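You operate a simulated robot arm through the tools that you are given. There is no shell and no other tool.

You are at the controls of a simulated robot arm. One attempt, no reset.

JOB
Lock the wrapping table, hook the strap over the stack and ratchet it into the green band.
Fine: hook in the strap anchor; winch lock knob to locked at the end. Set down upright: strap hook.
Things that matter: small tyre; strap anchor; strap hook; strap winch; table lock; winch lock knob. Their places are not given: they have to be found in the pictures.

It is judged by the outcome, as a careful person would: the job done as asked, and still so three seconds after it is handed in. It fails if anything else is knocked over, pushed out of place, dropped, spilled or broken.

ROBOT AND FRAMES
A 7-joint arm with a two-finger parallel gripper, fixed in place. Base frame: the origin is on the floor under the middle of its stand, x ahead of it, y to its left, z up; the work surface is at about z = 0.8. Units: m, rad, N and s.
It reaches about 1.247 m from its shoulder. Its first joint turns from -2.304 to 2.304 rad. Payload 3.91 kg.
The tool frame sits at the grasp point between the pads (the TCP): z along the fingers, y along the line on which they close. The tips reach 0.03 m beyond it. Largest opening 0.11 m; finger width 0.02, thickness 0.01; the body of the gripper, 0.048 by 0.112 m, starts 0.055 m behind the TCP.
Orientation is that of the tool frame in the base frame, as a unit quaternion [x, y, z, w]. With the fingers straight down and closing along the base's y, the tool's x points along the base's -x, its y along +y and its z along -z.

CONTROLS
- The arm moves only by the tool send_rows. Its argument "commands" is a list that holds one entry, the list of rows, each a list of 7 numbers: the shift along the tool's x, y, z in m, then the turn, a rotation vector about the tool's x, y, z in rad, then the finger opening in m, from 0 to 0.11. In form: [[[tx, ty, tz, wx, wy, wz, gripper], ...]]. A call has 1 to 20 rows; each row shifts and turns the commanded pose from where the row before left it, along the tool's axes as they then stand. Rows are played at 5 a second. More than 0.05 m and 0.15 rad between two rows, or a gripper value outside its range, and nothing of the call is played. A pose out of reach is approached as far as the arm can. The call stops where the force on the tool passes 90 N (or 10 N more than at its start, if that is more) or the arm is blocked; 0.2 s more then pass. Each finger travels about 0.108 m/s and halts on what it meets, pressing with about 20 N; the grip force reading is that of the motor and also rises with nothing between the fingers. The clock runs only during rows and for 0.2 s after the last one: add rows that do not move to give the fingers time. The reply holds the time, the measured pose of the TCP, the force on the tool along the base axes, the opening and the grip force, in the units named above and with some noise, with the torque about the TCP (base axes, N m) and any sound that the robot's microphone picked up, and new pictures: "show" is both (left out), scene, wrist or none.
- Cameras (640 x 400 px; columns grow to the right, rows downward): "scene" is fixed at [0.2197, 0.6491, 1.4579]; the picture's right is [-0.28, -0.96, 0.00], its down [-0.74, 0.22, -0.63] and it looks along [0.61, -0.18, -0.77] (base axes); focal length 214 px, centre (320, 200). "wrist" rides on the gripper at [0.072, 0.017, -0.103] in the tool frame; the picture's right is [-0.23, 0.97, 0.00], its down [-0.76, -0.18, -0.62] and it looks along [-0.61, -0.14, 0.78] (tool axes); focal length 222 px, centre (320, 200).
- probe_pixels(camera, pixels): for up to 12 pixels [column, row] of the newest picture of that camera ("zoom" is the newest enlarged one), the place [x, y, z] in the base frame of the surface seen there, good to about 0.002 m. It takes no simulated time.
- zoom(camera, box): a new picture of the part [left, top, right, bottom] of that camera's present view, enlarged. It takes no simulated time.
- close_job(): hands the job in; it is judged then, once.

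Open the gripper and draw the arm clear of the work before you hand the job in, unless the task says otherwise.

The tools are called as a command line: name --argument value ..., lists and objects as JSON in quotes. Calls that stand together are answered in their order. send_rows: Moves the arm, as the interface text tells. Its arguments: {"type":"object","properties":{"commands":{"type":"array","items":{"type":"array","items":{"type":"array","items":{"type":"number"}}}},"show":{"type":"string","enum":["both","scene","wrist","none"]}},"required":["commands"]} The other tools are called the same way: probe_pixels (camera, pixels) gives the place of the surface under pixels of a picture; zoom (camera, box) takes an enlarged picture of a part of a camera's view; close_job () hands the job in.

At the start:

```text
clock: 0.0
tcp_pos: [0.4438, 0.3206, 1.2528]
ee_rot: [0.0, 1.0, 0.001, 0.0]
ft_force: [-0.4, -0.4, 0.2]
torque: [0.03, 0.01, 0.0]
width: 0.1101
finger_force: 0.0
```

scene: 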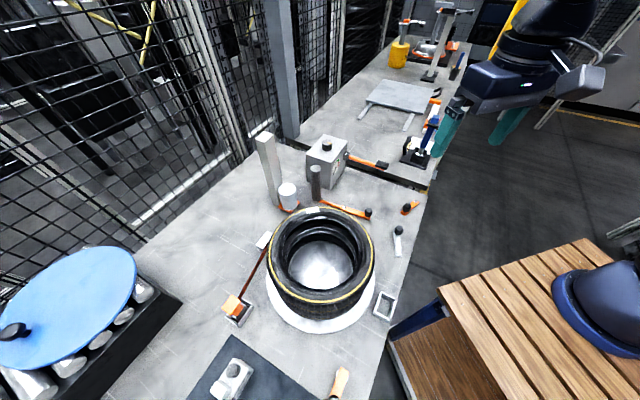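
wrist: 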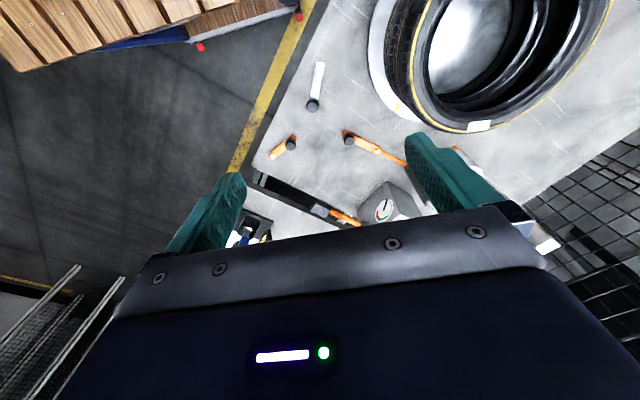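

The scene shows a tyre on a round white table around (320,265), a strap with an orange hook near (235,305), and a grey box with a gauge near (325,160). I'll zoom in on several parts to identify them.

zoom --camera "scene" --box '[220, 120, 450, 264]'

zoom --camera "scene" --box '[200, 220, 430, 364]'

zoom --camera "wrist" --box '[220, 40, 476, 240]'

```text
2.78 times, centred on (335, 192) of scene
```

zoom: 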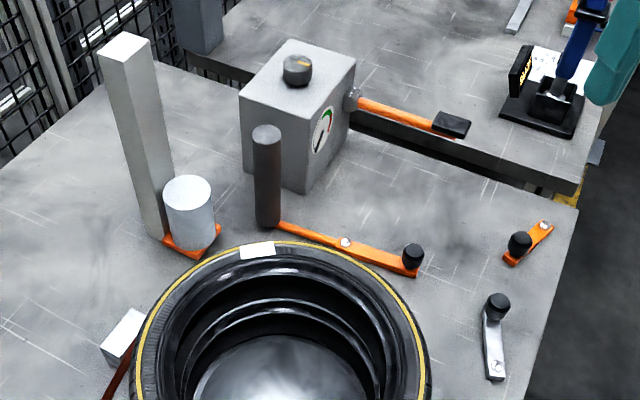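

```text
2.78 times, centred on (315, 292) of scene
```

zoom: 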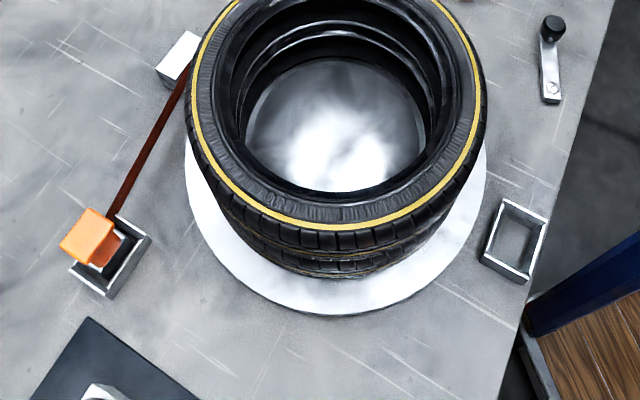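

```text
2.00 times, centred on (348, 140) of wrist
```

zoom: 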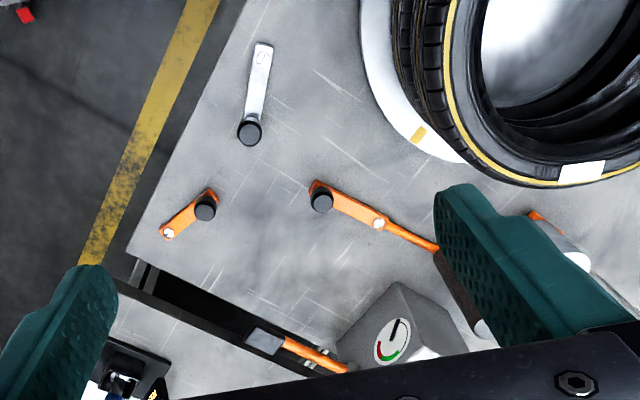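

I'll zoom tighter on the levers, the winch, the hook and the anchor to understand their details.

zoom --camera "scene" --box '[290, 125, 400, 195]'

zoom --camera "scene" --box '[340, 190, 430, 260]'

zoom --camera "scene" --box '[205, 225, 305, 335]'

zoom --camera "scene" --box '[350, 280, 410, 325]'

zoom --camera "scene" --box '[250, 125, 380, 225]'

zoom --camera "wrist" --box '[340, 170, 440, 232]'

```text
5.71 times, centred on (345, 160) of scene
```

zoom: 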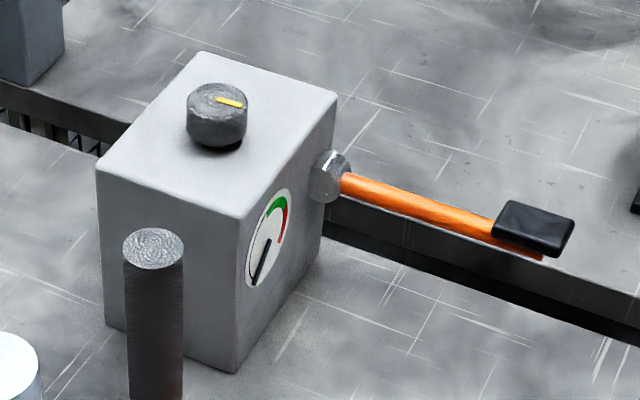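

```text
5.71 times, centred on (385, 225) of scene
```

zoom: 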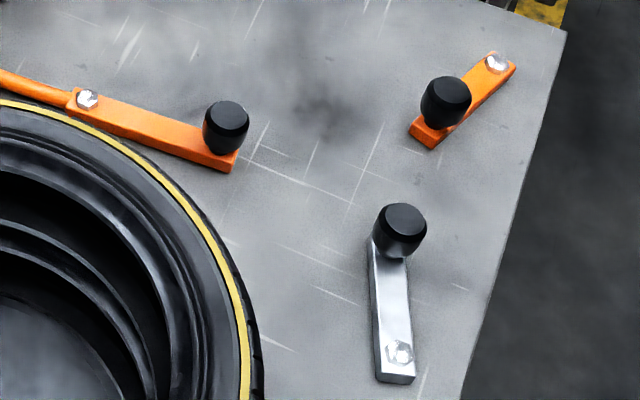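

```text
3.64 times, centred on (255, 280) of scene
```

zoom: 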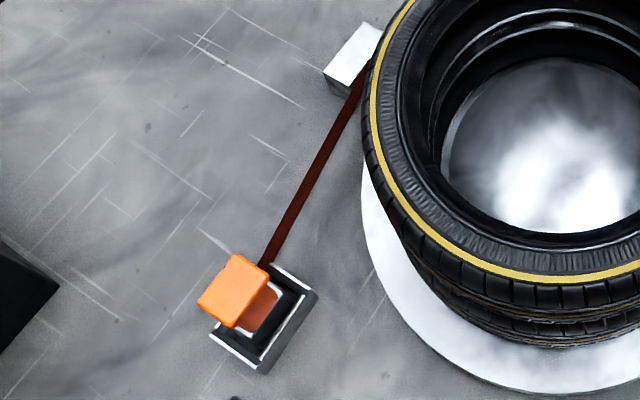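

```text
8.89 times, centred on (380, 302) of scene
```

zoom: 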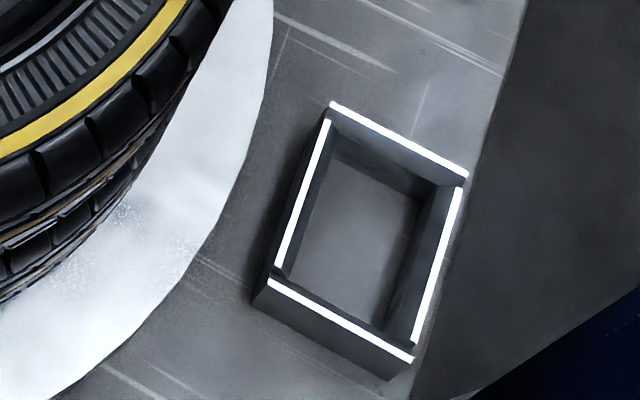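

```text
4.00 times, centred on (315, 175) of scene
```

zoom: 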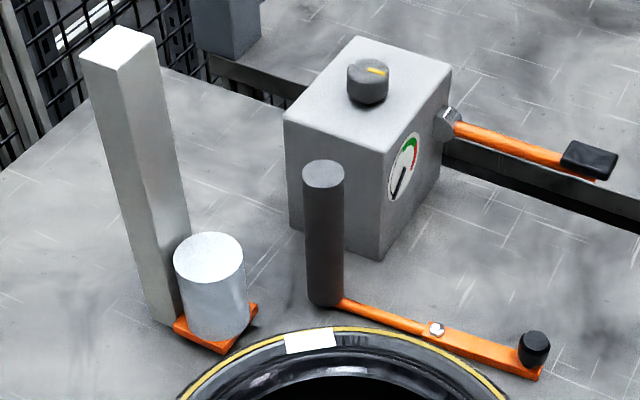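

```text
6.40 times, centred on (390, 201) of wrist
```

zoom: 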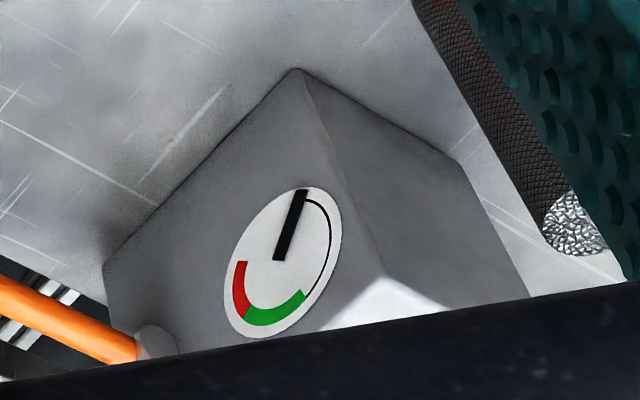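

Now I'll probe positions of the key features in the scene.

probe_pixels --camera "scene" --pixels '[[327, 140], [327, 150], [345, 157], [348, 160], [382, 165], [353, 207], [371, 212], [402, 207], [411, 201], [398, 230], [397, 251], [316, 168]]'

probe_pixels --camera "scene" --pixels '[[233, 304], [243, 310], [244, 317], [263, 238], [255, 265], [381, 291], [394, 297], [376, 313], [388, 318], [383, 305], [320, 270], [338, 318]]'

probe_pixels --camera "scene" --pixels '[[310, 209], [270, 265], [320, 300], [373, 260], [230, 370], [287, 190], [265, 138], [340, 380], [274, 290], [380, 290], [340, 325], [330, 165]]'

```text
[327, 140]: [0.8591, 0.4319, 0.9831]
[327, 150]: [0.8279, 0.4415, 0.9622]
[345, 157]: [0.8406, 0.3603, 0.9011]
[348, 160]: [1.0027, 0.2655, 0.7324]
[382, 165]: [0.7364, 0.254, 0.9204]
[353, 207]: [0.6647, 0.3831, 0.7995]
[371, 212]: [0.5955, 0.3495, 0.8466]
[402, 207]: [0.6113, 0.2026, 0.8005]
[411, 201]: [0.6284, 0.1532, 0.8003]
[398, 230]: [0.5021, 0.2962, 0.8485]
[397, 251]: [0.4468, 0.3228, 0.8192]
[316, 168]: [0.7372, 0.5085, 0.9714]
```

```text
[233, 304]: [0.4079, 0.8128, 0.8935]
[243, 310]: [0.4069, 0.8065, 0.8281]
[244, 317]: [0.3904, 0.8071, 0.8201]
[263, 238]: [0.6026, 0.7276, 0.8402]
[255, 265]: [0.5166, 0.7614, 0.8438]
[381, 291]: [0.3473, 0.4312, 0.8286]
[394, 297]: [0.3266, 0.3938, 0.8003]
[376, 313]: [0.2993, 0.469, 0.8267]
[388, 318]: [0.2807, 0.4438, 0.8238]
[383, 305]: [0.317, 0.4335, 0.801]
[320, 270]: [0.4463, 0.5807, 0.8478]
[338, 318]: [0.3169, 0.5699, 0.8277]
```

```text
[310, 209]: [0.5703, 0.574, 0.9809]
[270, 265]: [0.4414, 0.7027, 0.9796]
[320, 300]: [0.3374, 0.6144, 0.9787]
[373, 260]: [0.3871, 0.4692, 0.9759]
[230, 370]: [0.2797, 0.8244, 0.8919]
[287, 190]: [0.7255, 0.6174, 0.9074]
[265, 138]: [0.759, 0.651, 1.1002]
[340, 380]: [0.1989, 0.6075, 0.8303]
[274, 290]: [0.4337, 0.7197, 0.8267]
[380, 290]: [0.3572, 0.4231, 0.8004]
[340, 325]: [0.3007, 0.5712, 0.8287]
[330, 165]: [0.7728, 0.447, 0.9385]
```

The turntable with the tyre stack is centred near (0.45, 0.58), the hook is parked at (0.41, 0.81), and the anchor frame is at (0.315, 0.43), opposite the strap guide. I'll lower the wrist camera to look closer at the levers at (354,210), (408,207) and (398,240).

send_rows --commands '[[[0.014, 0, 0.04, 0, 0, 0, 0.06], [0.014, 0, 0.04, 0, 0, 0, 0.06], [0.014, 0, 0.04, 0, 0, 0, 0.06], [0.014, 0, 0.04, 0, 0, 0, 0.06], [0.0, 0, 0.0, 0, 0, 0, 0.06]]]'

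```text
clock: 1.2
tcp_pos: [0.387, 0.3202, 1.0911]
ee_rot: [0.0, 1.0, 0.0, 0.001]
ft_force: [-0.3, 0.0, -0.4]
torque: [0.01, -0.02, 0.02]
width: 0.0601
finger_force: 0.1
```

scene: 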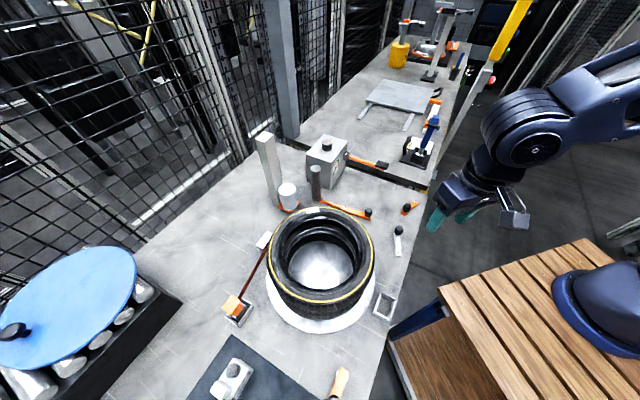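
wrist: 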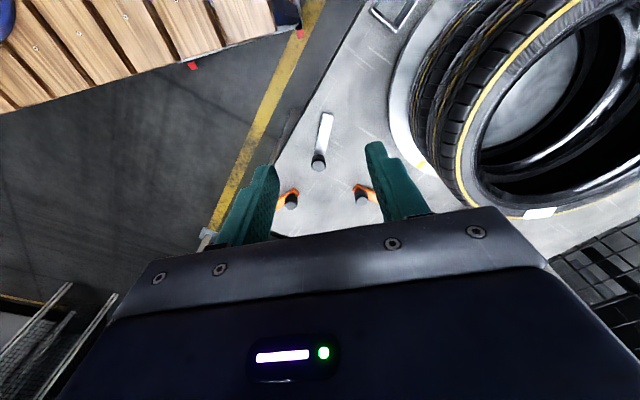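

The wrist camera now sees the three levers near (320,150), (290,198), (362,195). I'll zoom in there.

zoom --camera "wrist" --box '[260, 90, 440, 220]'

zoom --camera "scene" --box '[300, 190, 380, 240]'

```text
3.08 times, centred on (350, 155) of wrist
```

zoom: 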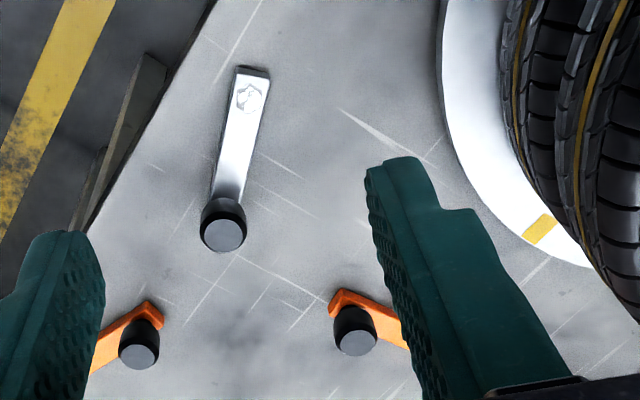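

```text
8.00 times, centred on (340, 215) of scene
```

zoom: 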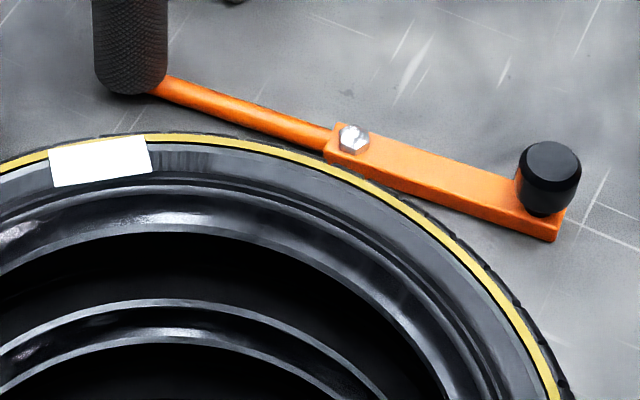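

I'll move the wrist camera nearer to look at the metal and short orange levers from above, with the fingers opened.

send_rows --commands '[[[-0.02, -0.015, 0.02, 0, 0, 0, 0.11], [-0.02, -0.015, 0.02, 0, 0, 0, 0.11], [-0.02, -0.015, 0.02, 0, 0, 0, 0.11], [-0.02, -0.015, 0.02, 0, 0, 0, 0.11], [0.0, 0, 0.0, 0, 0, 0, 0.11]]]' --show "wrist"

```text
clock: 2.4
tcp_pos: [0.4683, 0.2592, 1.0107]
ee_rot: [0.0, 1.0, 0.0, 0.0]
ft_force: [0.6, -0.4, -0.9]
torque: [0.01, 0.0, 0.03]
width: 0.1099
finger_force: 0.1
```

wrist: 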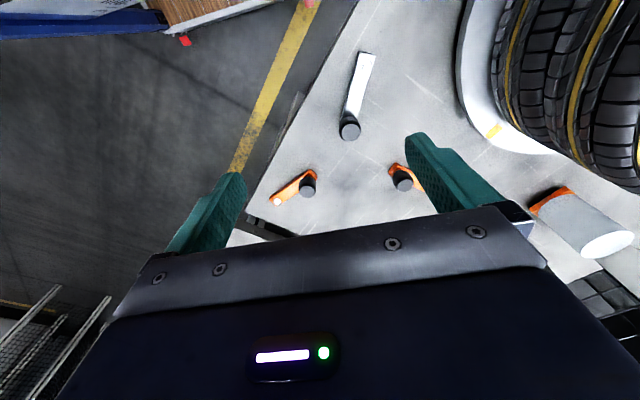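

zoom --camera "wrist" --box '[320, 40, 420, 150]'

zoom --camera "wrist" --box '[250, 150, 430, 240]'

zoom --camera "wrist" --box '[440, 0, 640, 200]'

```text
3.64 times, centred on (370, 95) of wrist
```

zoom: 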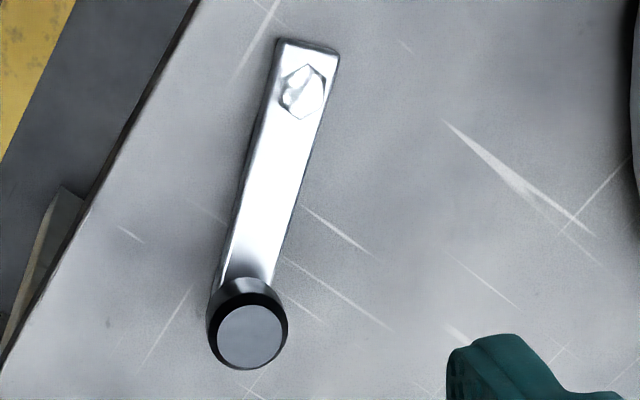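

```text
3.56 times, centred on (340, 195) of wrist
```

zoom: 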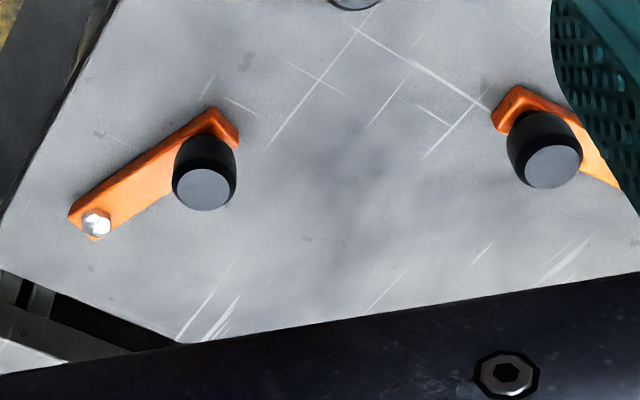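

```text
2.00 times, centred on (540, 100) of wrist
```

zoom: 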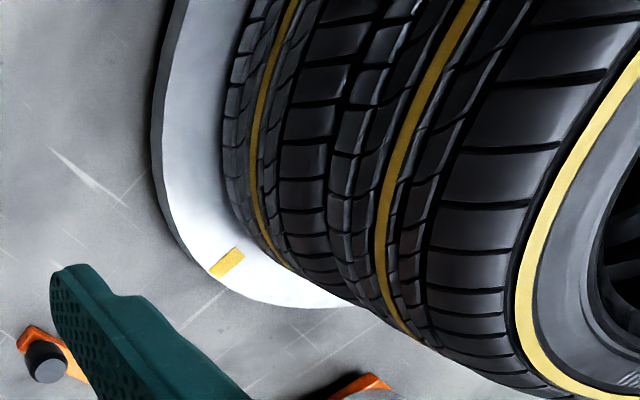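

I'll probe lever details from the wrist picture: metal lever bolt (368,65) and knob (350,130), orange lever bolt (277,201) and knob (307,190), and the table's yellow mark (495,130).

probe_pixels --camera "wrist" --pixels '[[367, 65], [361, 95], [350, 134], [278, 201], [307, 192], [309, 186], [291, 190], [495, 131], [403, 184], [365, 105], [460, 60], [470, 110]]'

zoom --camera "wrist" --box '[280, 0, 480, 125]'

```text
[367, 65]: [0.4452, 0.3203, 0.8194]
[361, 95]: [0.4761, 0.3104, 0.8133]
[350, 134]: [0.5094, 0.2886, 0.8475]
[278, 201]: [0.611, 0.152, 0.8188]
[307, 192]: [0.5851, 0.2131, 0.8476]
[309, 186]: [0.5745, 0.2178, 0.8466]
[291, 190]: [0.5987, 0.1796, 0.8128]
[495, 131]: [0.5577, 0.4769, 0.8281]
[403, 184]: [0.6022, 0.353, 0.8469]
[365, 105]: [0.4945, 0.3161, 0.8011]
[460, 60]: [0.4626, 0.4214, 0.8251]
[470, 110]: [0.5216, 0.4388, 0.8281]
```

```text
3.20 times, centred on (380, 62) of wrist
```

zoom: 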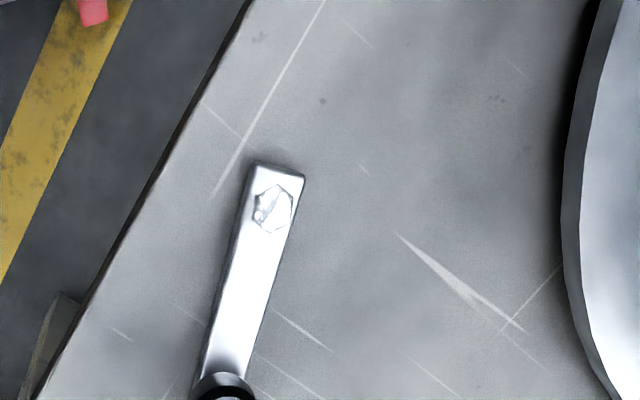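

I'll check the bench orientation and winch box orientation by probing edges in the scene.

probe_pixels --camera "scene" --pixels '[[425, 200], [411, 240], [395, 290], [376, 360], [324, 134], [346, 140], [333, 160], [309, 154], [349, 157], [360, 159], [372, 162], [384, 164]]'

zoom --camera "scene" --box '[380, 190, 440, 260]'

```text
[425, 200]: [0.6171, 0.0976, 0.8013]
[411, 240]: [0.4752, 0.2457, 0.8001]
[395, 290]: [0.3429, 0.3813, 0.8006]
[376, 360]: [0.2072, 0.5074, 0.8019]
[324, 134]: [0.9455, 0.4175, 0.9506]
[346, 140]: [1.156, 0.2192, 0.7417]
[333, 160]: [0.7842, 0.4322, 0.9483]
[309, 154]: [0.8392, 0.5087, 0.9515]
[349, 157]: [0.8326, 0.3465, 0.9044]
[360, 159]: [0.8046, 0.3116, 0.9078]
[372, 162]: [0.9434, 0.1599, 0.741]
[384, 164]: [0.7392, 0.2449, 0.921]
```

```text
5.71 times, centred on (410, 225) of scene
```

zoom: 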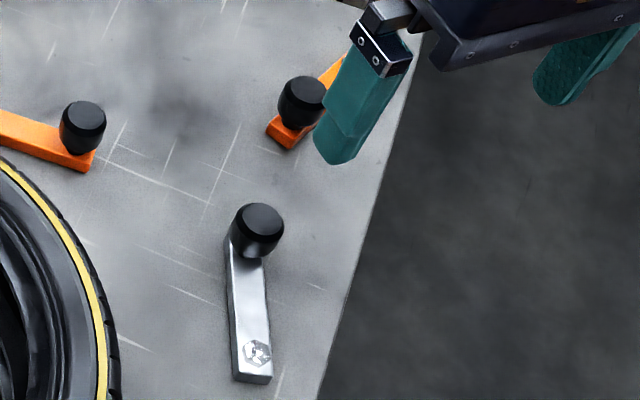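

The bench runs at 45° to the base. The metal lever beside the turntable (pivot about (0.445,0.320), knob about (0.508,0.290)) is the closest lever to the table and looks like the table lock. I'll measure its knob more precisely.

zoom --camera "wrist" --box '[330, 100, 380, 150]'

probe_pixels --camera "wrist" --pixels '[[351, 132], [343, 132], [359, 132], [351, 125], [351, 138], [345, 125], [357, 122], [367, 62], [370, 67], [358, 112], [364, 84], [372, 55]]'

```text
8.00 times, centred on (355, 125) of wrist
```

zoom: 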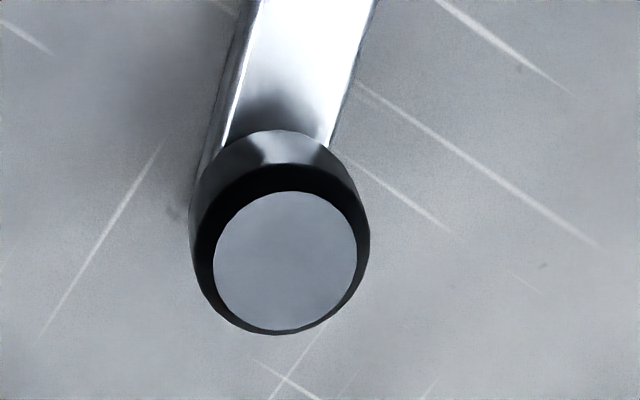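

```text
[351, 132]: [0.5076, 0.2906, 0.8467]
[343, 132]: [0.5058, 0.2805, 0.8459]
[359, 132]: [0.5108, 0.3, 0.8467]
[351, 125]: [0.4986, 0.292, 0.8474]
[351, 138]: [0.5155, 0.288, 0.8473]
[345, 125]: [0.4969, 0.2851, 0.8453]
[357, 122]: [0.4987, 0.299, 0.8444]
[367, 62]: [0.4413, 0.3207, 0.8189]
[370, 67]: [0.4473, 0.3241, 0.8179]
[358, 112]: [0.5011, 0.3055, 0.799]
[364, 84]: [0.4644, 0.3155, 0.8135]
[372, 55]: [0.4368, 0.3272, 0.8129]
```

The knob's centre is about (0.508, 0.290), top z 0.847, diameter 0.027. I'll move above it, turn the tool so the fingers close along the lever's swing direction, and look.

send_rows --commands '[[[-0.0199, 0.0154, 0.02, 0, 0, 0, 0.06], [-0.0198, 0.0154, 0.02, 0, 0, 0, 0.06], [0, 0, 0.02, 0, 0, 0.1135, 0.06], [0, 0, 0.02, 0, 0, 0.1135, 0.06], [0, 0, 0, 0, 0, 0.1135, 0.06], [0, 0, 0, 0, 0, 0.1135, 0.06], [0, 0, 0, 0, 0, 0, 0.06]]]'

```text
clock: 4.0
tcp_pos: [0.5075, 0.2906, 0.9329]
ee_rot: [0.227, 0.974, 0.0, 0.0]
ft_force: [-0.4, 0.3, -0.2]
torque: [-0.01, 0.0, -0.02]
width: 0.0597
finger_force: 0.0
```

scene: 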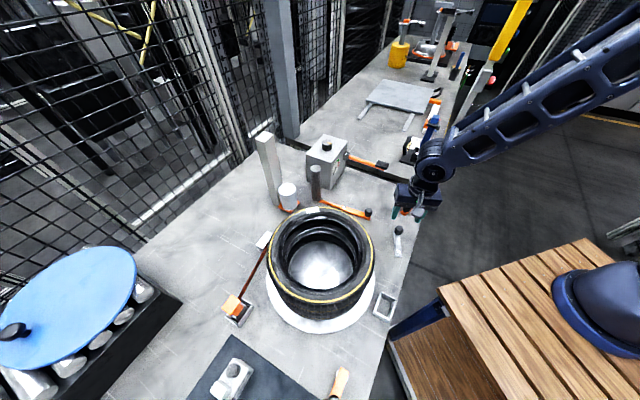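
wrist: 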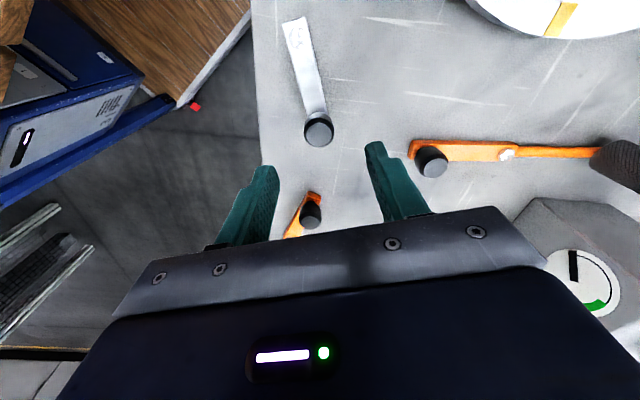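

The knob at (318,130) lies between the finger tips, so I'll descend to z≈0.848 and close on it.

send_rows --commands '[[[0, 0, 0.025, 0, 0, 0, 0.06], [0, 0, 0.025, 0, 0, 0, 0.06], [0, 0, 0.02, 0, 0, 0, 0.06], [0, 0, 0.015, 0, 0, 0, 0.06], [0, 0, 0, 0, 0, 0, 0.06]]]'

```text
clock: 5.2
tcp_pos: [0.5069, 0.2899, 0.8463]
ee_rot: [0.225, 0.974, 0.0, 0.0]
ft_force: [0.5, 0.8, -0.7]
torque: [0.05, -0.03, 0.0]
width: 0.06
finger_force: 0.0
```

scene: 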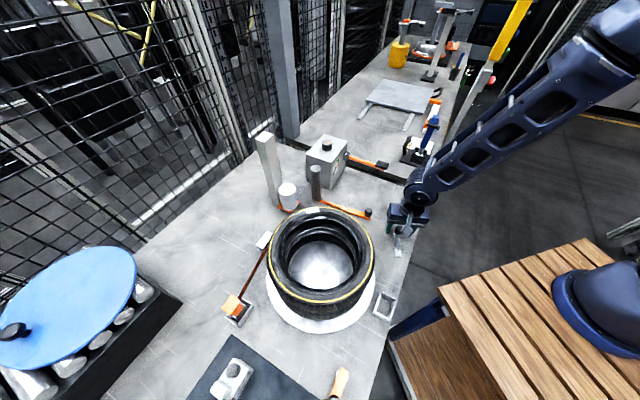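
wrist: 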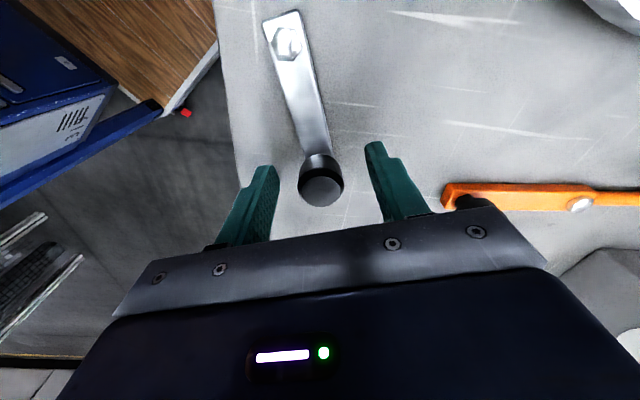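

The knob at (321,183) is between the fingers. I'll close on it.

send_rows --commands '[[[0, 0, 0, 0, 0, 0, 0.04], [0, 0, 0, 0, 0, 0, 0.02], [0, 0, 0, 0, 0, 0, 0.02], [0, 0, 0, 0, 0, 0, 0.02]]]' --show "wrist"

```text
clock: 6.2
tcp_pos: [0.5069, 0.2891, 0.8471]
ee_rot: [0.225, 0.974, 0.0, 0.0]
ft_force: [2.7, 2.0, -2.7]
torque: [-0.01, -0.08, -0.21]
width: 0.0272
finger_force: 45.3
```

wrist: 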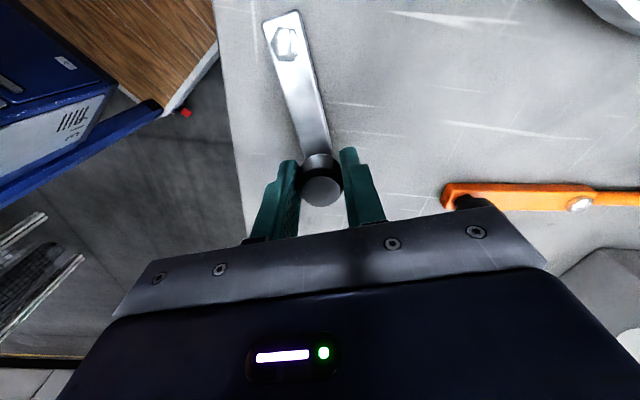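

Gripped on the knob at width 0.027. I'll start swinging the lever counter-clockwise (toward the table), a few small steps, watching the force.

send_rows --commands '[[[0.0004, 0.0071, 0, 0, 0, -0.1, 0.02], [0.0004, 0.0071, 0, 0, 0, -0.1, 0.02], [0.0004, 0.0071, 0, 0, 0, -0.1, 0.02]]]' --show "wrist"

```text
clock: 7.0
tcp_pos: [0.5132, 0.31, 0.8472]
ee_rot: [0.077, 0.997, 0.0, 0.0]
ft_force: [-5.8, 0.9, -2.8]
torque: [0.1, 0.81, -0.08]
width: 0.0272
finger_force: 45.4
```

wrist: 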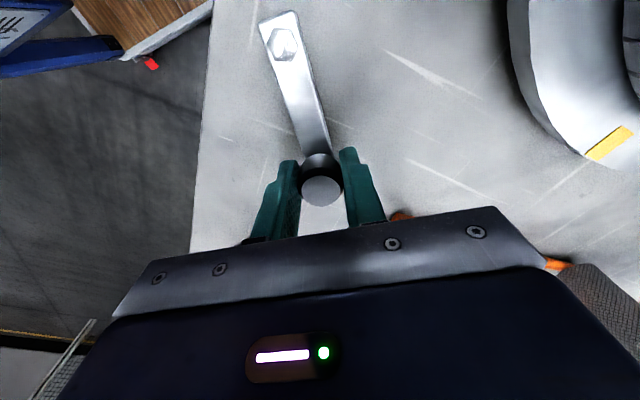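

The lever follows freely with low force. I continue the swing.

send_rows --commands '[[[0.0005, 0.0099, 0, 0, 0, -0.14, 0.02], [0.0006, 0.0099, 0, 0, 0, -0.14, 0.02], [0.0007, 0.0099, 0, 0, 0, -0.14, 0.02], [0.0007, 0.0099, 0, 0, 0, -0.14, 0.02]]]'

```text
clock: 8.0
tcp_pos: [0.5073, 0.35, 0.8462]
ee_rot: [-0.203, 0.979, -0.001, 0.0]
ft_force: [-32.9, -11.7, -1.2]
torque: [0.33, 0.57, -0.36]
width: 0.0274
finger_force: 45.2
```

scene: 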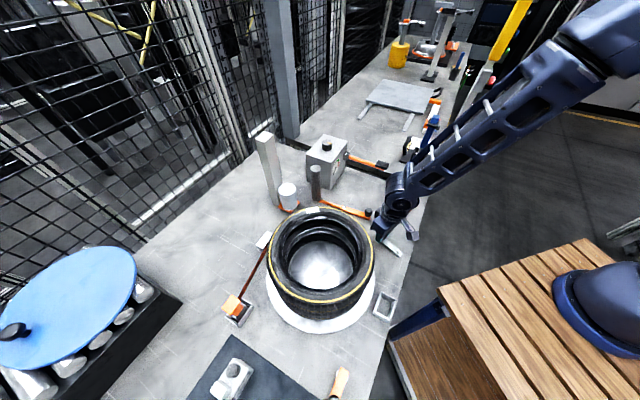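
wrist: 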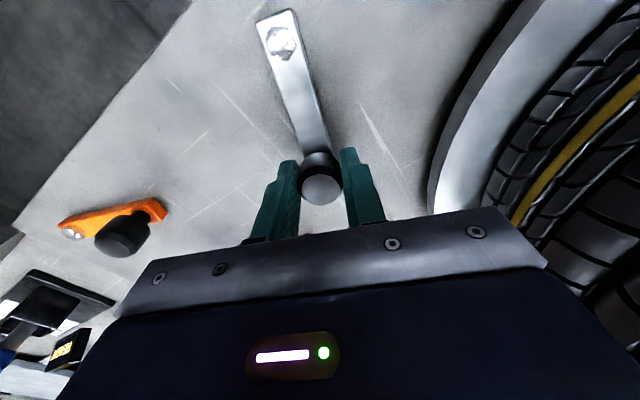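

The lever is at about 24° and the 33 N pull is radial, so my path is slightly too wide. I'll ease inward a little and check.

send_rows --commands '[[[0.0015, 0, 0, 0, 0, 0, 0.02]]]' --show "none"

```text
clock: 8.4
tcp_pos: [0.5077, 0.349, 0.8464]
ee_rot: [-0.203, 0.979, 0.0, 0.001]
ft_force: [-24.6, -6.2, -8.6]
torque: [-0.35, 0.99, -0.35]
width: 0.027
finger_force: 44.8
```

send_rows --commands '[[[0.003, 0, 0, 0, 0, 0, 0.02]]]' --show "none"

```text
clock: 8.8
tcp_pos: [0.5068, 0.3497, 0.8467]
ee_rot: [-0.201, 0.98, 0.001, 0.002]
ft_force: [9.4, 8.8, -19.4]
torque: [-0.35, 0.37, -0.29]
width: 0.027
finger_force: 45.1
```

Radial force is now small. I continue the swing.

send_rows --commands '[[[0.0009, 0.0098, 0, 0, 0, -0.14, 0.02], [0.0009, 0.0098, 0, 0, 0, -0.14, 0.02], [0.0009, 0.0098, 0, 0, 0, -0.14, 0.02]]]' --show "wrist"

```text
clock: 9.6
tcp_pos: [0.4901, 0.3663, 0.8467]
ee_rot: [-0.4, 0.917, -0.003, -0.002]
ft_force: [35.2, -69.3, 10.9]
torque: [-0.45, -0.28, -0.94]
width: 0.0568
finger_force: 36.7
```

wrist: 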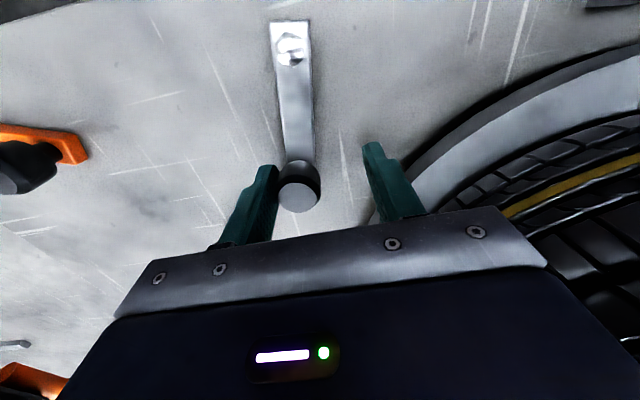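

The lever reached a stop (tangential force 77 N, finger pushed open). I'll back off slightly, open and rise to look at the lever's state.

send_rows --commands '[[[0, -0.012, 0, 0, 0, 0, 0.06], [0, 0, 0, 0, 0, 0, 0.07], [0, 0, -0.02, 0, 0, 0, 0.07], [0, 0, -0.03, 0, 0, 0, 0.07], [0, 0, -0.03, 0, 0, 0, 0.07]]]'

```text
clock: 10.8
tcp_pos: [0.4969, 0.3639, 0.9266]
ee_rot: [-0.401, 0.916, 0.0, 0.0]
ft_force: [0.7, 0.1, -0.9]
torque: [-0.02, 0.04, 0.0]
width: 0.0701
finger_force: 0.1
```

scene: 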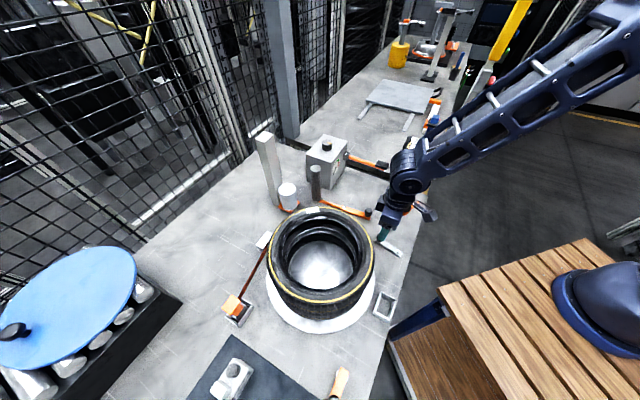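
wrist: 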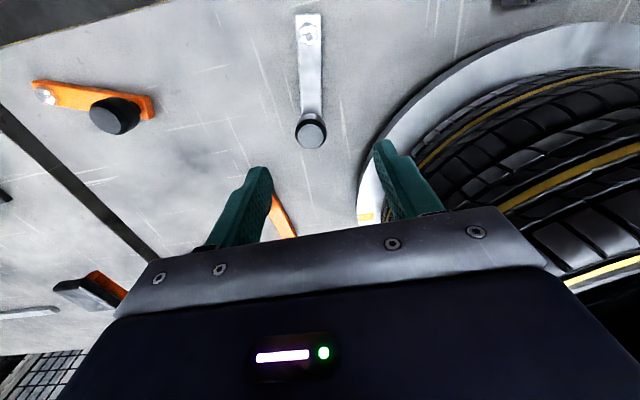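

probe_pixels --camera "wrist" --pixels '[[311, 134], [308, 37], [313, 90], [308, 25], [369, 216], [45, 95], [118, 115]]'

zoom --camera "wrist" --box '[260, 0, 420, 160]'

zoom --camera "scene" --box '[340, 190, 430, 260]'

```text
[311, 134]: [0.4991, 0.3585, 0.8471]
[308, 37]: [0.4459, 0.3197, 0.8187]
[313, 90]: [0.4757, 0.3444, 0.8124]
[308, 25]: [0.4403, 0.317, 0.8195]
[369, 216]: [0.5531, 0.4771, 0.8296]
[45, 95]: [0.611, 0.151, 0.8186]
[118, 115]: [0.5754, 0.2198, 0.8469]
```

```text
2.50 times, centred on (340, 80) of wrist
```

zoom: 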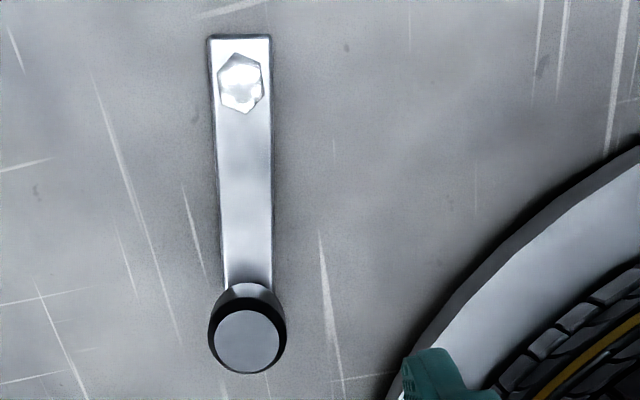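

```text
5.71 times, centred on (385, 225) of scene
```

zoom: 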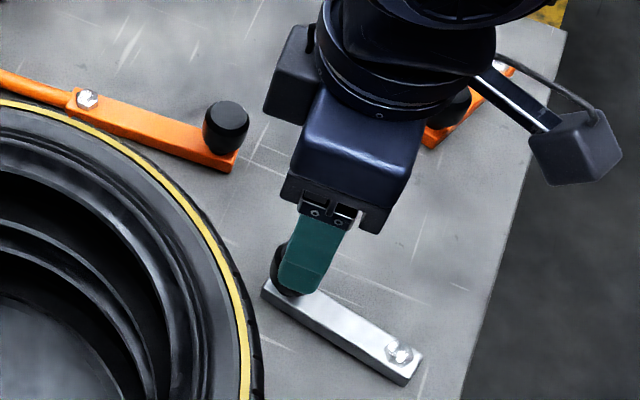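

The lever went from about −26° to +35° (a 61° throw) and stopped firmly, with its pivot at (0.446,0.320) and its knob at (0.498,0.358). To check that the table is now held, I'll rise and go above the tyre's top ring for a very light tangential touch test. First I'll move there and take reference views.

send_rows --commands '[[[0, 0, -0.02, 0, 0, 0.137, 0.05], [0, 0, -0.02, 0, 0, 0.137, 0.03], [0, 0, -0.02, 0, 0, 0.137, 0.0], [0, 0, -0.03, 0, 0, 0.137, 0.0], [0, 0, -0.03, 0, 0, 0.137, 0.0], [-0.0, 0, -0.0, 0, 0, 0.137, 0.0], [-0.003, 0.04, 0, 0, 0, 0, 0.0], [-0.004, 0.04, 0, 0, 0, 0, 0.0], [-0.0036, 0.036, 0, 0, 0, 0, 0.0], [0, 0, 0, 0, 0, 0, 0.0]]]'

```text
clock: 13.0
tcp_pos: [0.5057, 0.4791, 1.0464]
ee_rot: [-0.002, 1.0, 0.001, 0.0]
ft_force: [0.0, 0.1, -0.5]
torque: [0.02, 0.03, 0.02]
width: 0.0001
finger_force: 19.4
```

scene: 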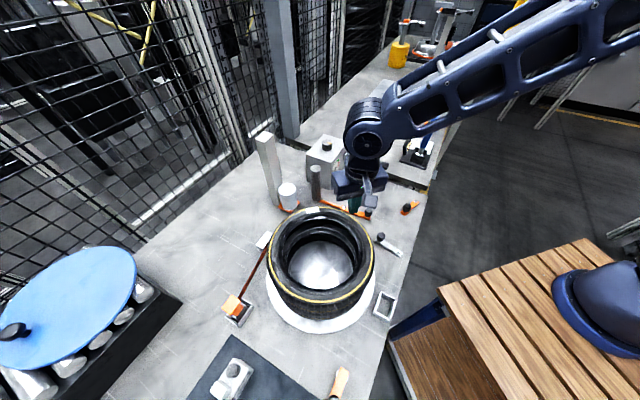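
wrist: 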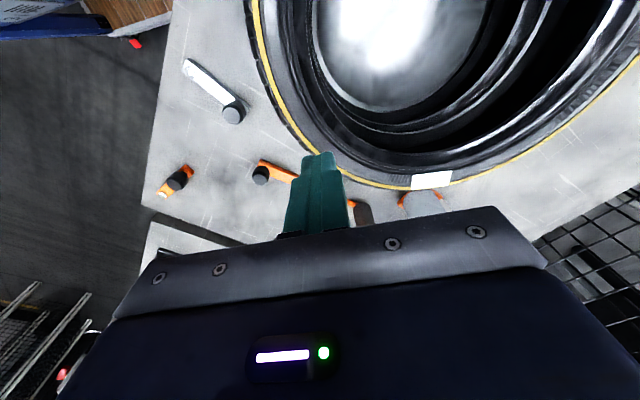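

Taking a reference zoom of the tyre's white label (313,209) and ring before the touch test.

zoom --camera "scene" --box '[280, 190, 360, 240]'

probe_pixels --camera "wrist" --pixels '[[433, 181], [420, 182], [446, 180], [300, 135], [290, 120], [350, 170], [330, 140], [380, 160]]'

```text
8.00 times, centred on (320, 215) of scene
```

zoom: 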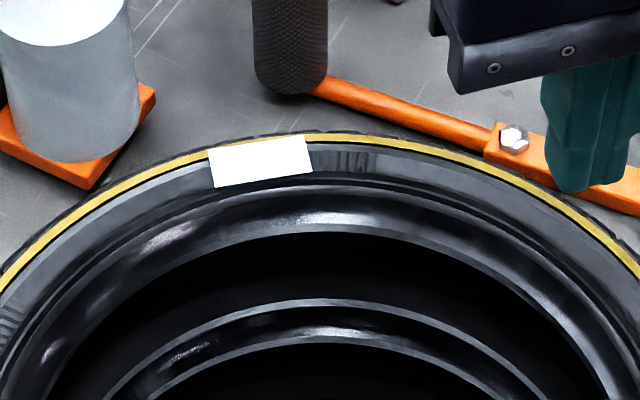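

```text
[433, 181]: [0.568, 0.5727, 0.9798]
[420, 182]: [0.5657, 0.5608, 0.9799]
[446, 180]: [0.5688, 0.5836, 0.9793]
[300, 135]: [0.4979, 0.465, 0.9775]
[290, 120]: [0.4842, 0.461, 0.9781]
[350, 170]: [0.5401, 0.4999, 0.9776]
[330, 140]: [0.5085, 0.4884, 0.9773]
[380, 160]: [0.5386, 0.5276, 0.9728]
```

The ring's top is at z≈0.978. I'll lower the closed fingertips until a light contact is felt.

send_rows --commands '[[[0, 0, 0.015, 0, 0, 0, 0.0], [0, 0, 0.012, 0, 0, 0, 0.0], [0, 0, 0.008, 0, 0, 0, 0.0], [0, 0, 0.002, 0, 0, 0, 0.0]]]' --show "none"

```text
clock: 14.0
tcp_pos: [0.5075, 0.4805, 1.0107]
ee_rot: [-0.002, 1.0, 0.0, 0.0]
ft_force: [0.0, 0.0, 0.3]
torque: [0.03, 0.02, 0.02]
width: 0.0
finger_force: 19.7
```

send_rows --commands '[[[0, 0, 0.002, 0, 0, 0, 0.0], [0, 0, 0.001, 0, 0, 0, 0.0], [0, 0, 0.001, 0, 0, 0, 0.0]]]' --show "none"

```text
clock: 14.8
tcp_pos: [0.506, 0.4801, 1.0077]
ee_rot: [-0.002, 1.0, 0.002, 0.002]
ft_force: [0.7, -5.7, 40.4]
torque: [-0.27, 0.27, 0.43]
width: 0.0
finger_force: 20.0
```

Contact felt at 40 N, so I'll back off to a lighter press.

send_rows --commands '[[[0, 0, -0.0013, 0, 0, 0, 0.0]]]' --show "none"

```text
clock: 15.2
tcp_pos: [0.5072, 0.4802, 1.0077]
ee_rot: [-0.002, 1.0, 0.0, 0.0]
ft_force: [6.0, 1.0, 38.0]
torque: [-0.08, 0.11, -0.39]
width: 0.0001
finger_force: 20.4
```

send_rows --commands '[[[0, 0, -0.0015, 0, 0, 0, 0.0], [0, 0, 0, 0, 0, 0, 0.0]]]' --show "none"

```text
clock: 15.8
tcp_pos: [0.5056, 0.4787, 1.0078]
ee_rot: [-0.001, 1.0, 0.0, 0.0]
ft_force: [8.7, 7.7, 22.7]
torque: [0.16, -0.11, -0.32]
width: 0.0
finger_force: 19.2
```

Now I slide the fingertips 8 mm tangentially with a light press and see whether the stack/table turns.

send_rows --commands '[[[-0.0035, 0.0019, -0.001, 0, 0, 0, 0.0], [-0.0035, 0.0019, 0, 0, 0, 0, 0.0], [0, 0, 0, 0, 0, 0, 0.0]]]'

```text
clock: 16.6
tcp_pos: [0.5127, 0.4825, 1.0081]
ee_rot: [-0.002, 1.0, 0.0, -0.001]
ft_force: [-0.4, 0.5, 0.2]
torque: [-0.02, -0.02, 0.02]
width: 0.0001
finger_force: 19.8
```

scene: 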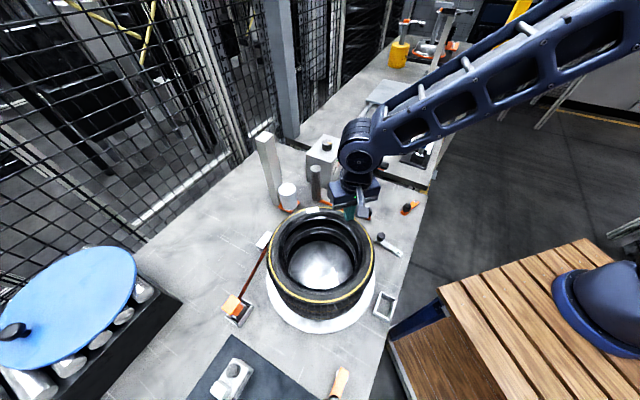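
wrist: 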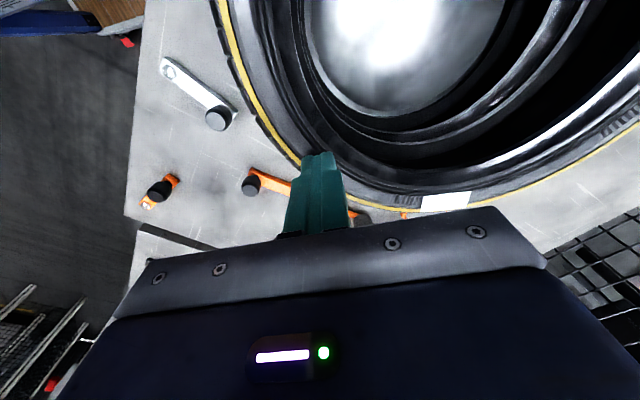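

Contact was lost. I'll re-press lightly and then slide tangentially the other way.

send_rows --commands '[[[0, 0, 0.001, 0, 0, 0, 0.0], [0, 0, 0.0005, 0, 0, 0, 0.0]]]' --show "none"

zoom --camera "scene" --box '[280, 190, 360, 240]'

```text
clock: 17.2
tcp_pos: [0.5135, 0.4853, 1.0086]
ee_rot: [-0.002, 1.0, 0.001, 0.0]
ft_force: [1.4, -4.4, 10.6]
torque: [-0.11, 0.06, 0.14]
width: 0.0
finger_force: 19.8
```

```text
8.00 times, centred on (320, 215) of scene
```

zoom: 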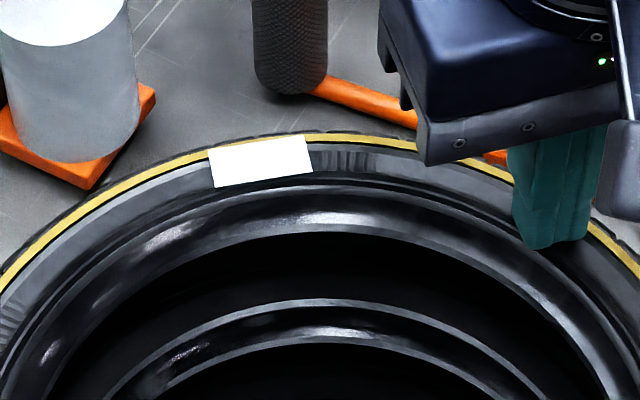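

Pressing at about 10 N with the label still at its reference place. Now I'll slide 8 mm tangentially.

send_rows --commands '[[[0.0035, -0.0019, 0.0003, 0, 0, 0, 0.0], [0.0035, -0.0019, 0, 0, 0, 0, 0.0]]]' --show "none"

zoom --camera "scene" --box '[280, 190, 360, 240]'

```text
clock: 17.8
tcp_pos: [0.5075, 0.4791, 1.0069]
ee_rot: [-0.002, 1.0, 0.001, 0.0]
ft_force: [14.5, 7.7, 22.3]
torque: [0.12, -0.25, -0.11]
width: 0.0
finger_force: 19.5
```

```text
8.00 times, centred on (320, 215) of scene
```

zoom: 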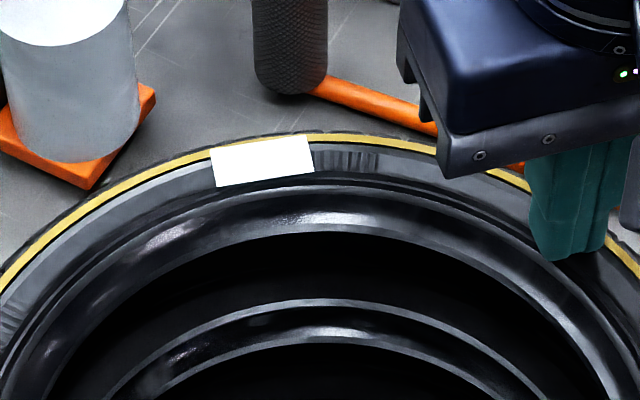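

The fingertips met 16 N of tangential resistance and the label moved only about 1 mm, so the table is held. I'll lift off and check the label again.

send_rows --commands '[[[0, 0, -0.004, 0, 0, 0, 0.0], [0, 0, -0.03, 0, 0, 0, 0.0], [0, 0, -0.03, 0, 0, 0, 0.0], [0, 0, -0.03, 0, 0, 0, 0.0], [0, 0, 0, 0, 0, 0, 0.0]]]'

zoom --camera "scene" --box '[280, 190, 360, 240]'

```text
clock: 19.0
tcp_pos: [0.5073, 0.4797, 1.1013]
ee_rot: [-0.002, 1.0, 0.001, 0.0]
ft_force: [0.7, -0.5, 0.1]
torque: [-0.01, -0.01, -0.01]
width: 0.0001
finger_force: 19.9
```

scene: 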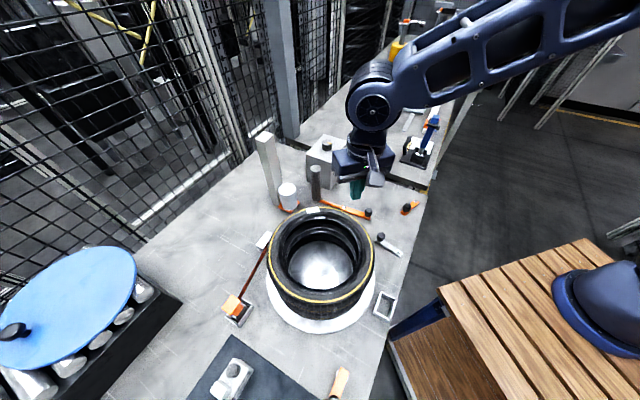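
wrist: 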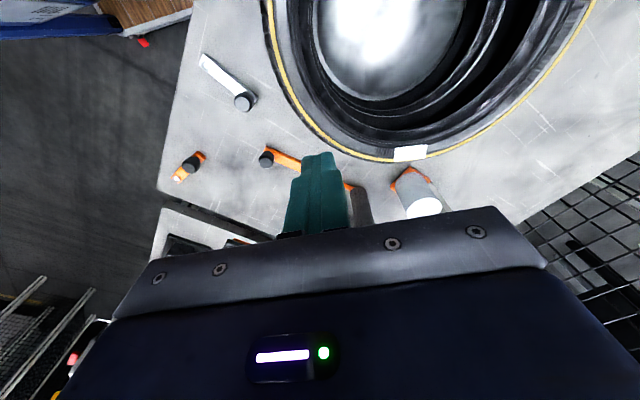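

```text
8.00 times, centred on (320, 215) of scene
```

zoom: 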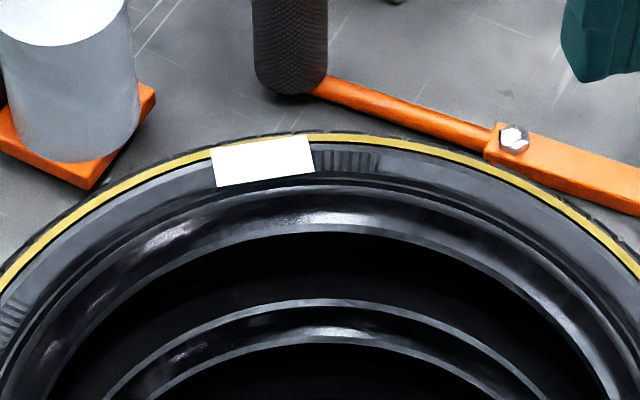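

The stack is essentially unchanged (about 1 mm). Next I'll move over the parked strap hook at (235,305) for a close look.

send_rows --commands '[[[0.0159, 0.04, 0, 0, 0, 0, 0.0], [0.0159, 0.04, 0, 0, 0, 0, 0.02], [0.0159, 0.04, 0, 0, 0, 0, 0.04], [0.0159, 0.04, 0, 0, 0, 0, 0.06], [0.0159, 0.04, 0, 0, 0, 0, 0.08], [0.0159, 0.04, 0, 0, 0, 0, 0.1], [0.0159, 0.04, 0, 0, 0, 0, 0.11], [0.0159, 0.04, 0, 0, 0, 0, 0.11], [0, 0, 0, 0, 0, 0, 0.11]]]'

```text
clock: 21.0
tcp_pos: [0.3769, 0.8025, 1.1031]
ee_rot: [-0.002, 1.0, 0.0, 0.0]
ft_force: [0.4, -0.7, 0.5]
torque: [-0.04, 0.0, 0.01]
width: 0.1099
finger_force: 0.0
```

scene: 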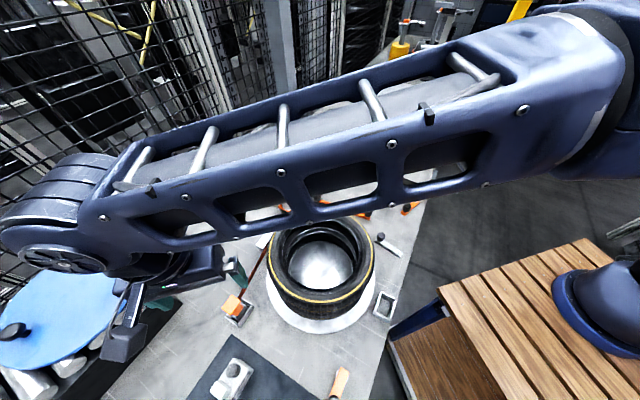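
wrist: 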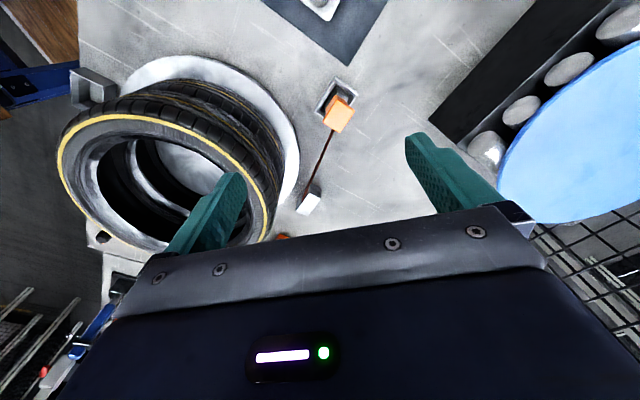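

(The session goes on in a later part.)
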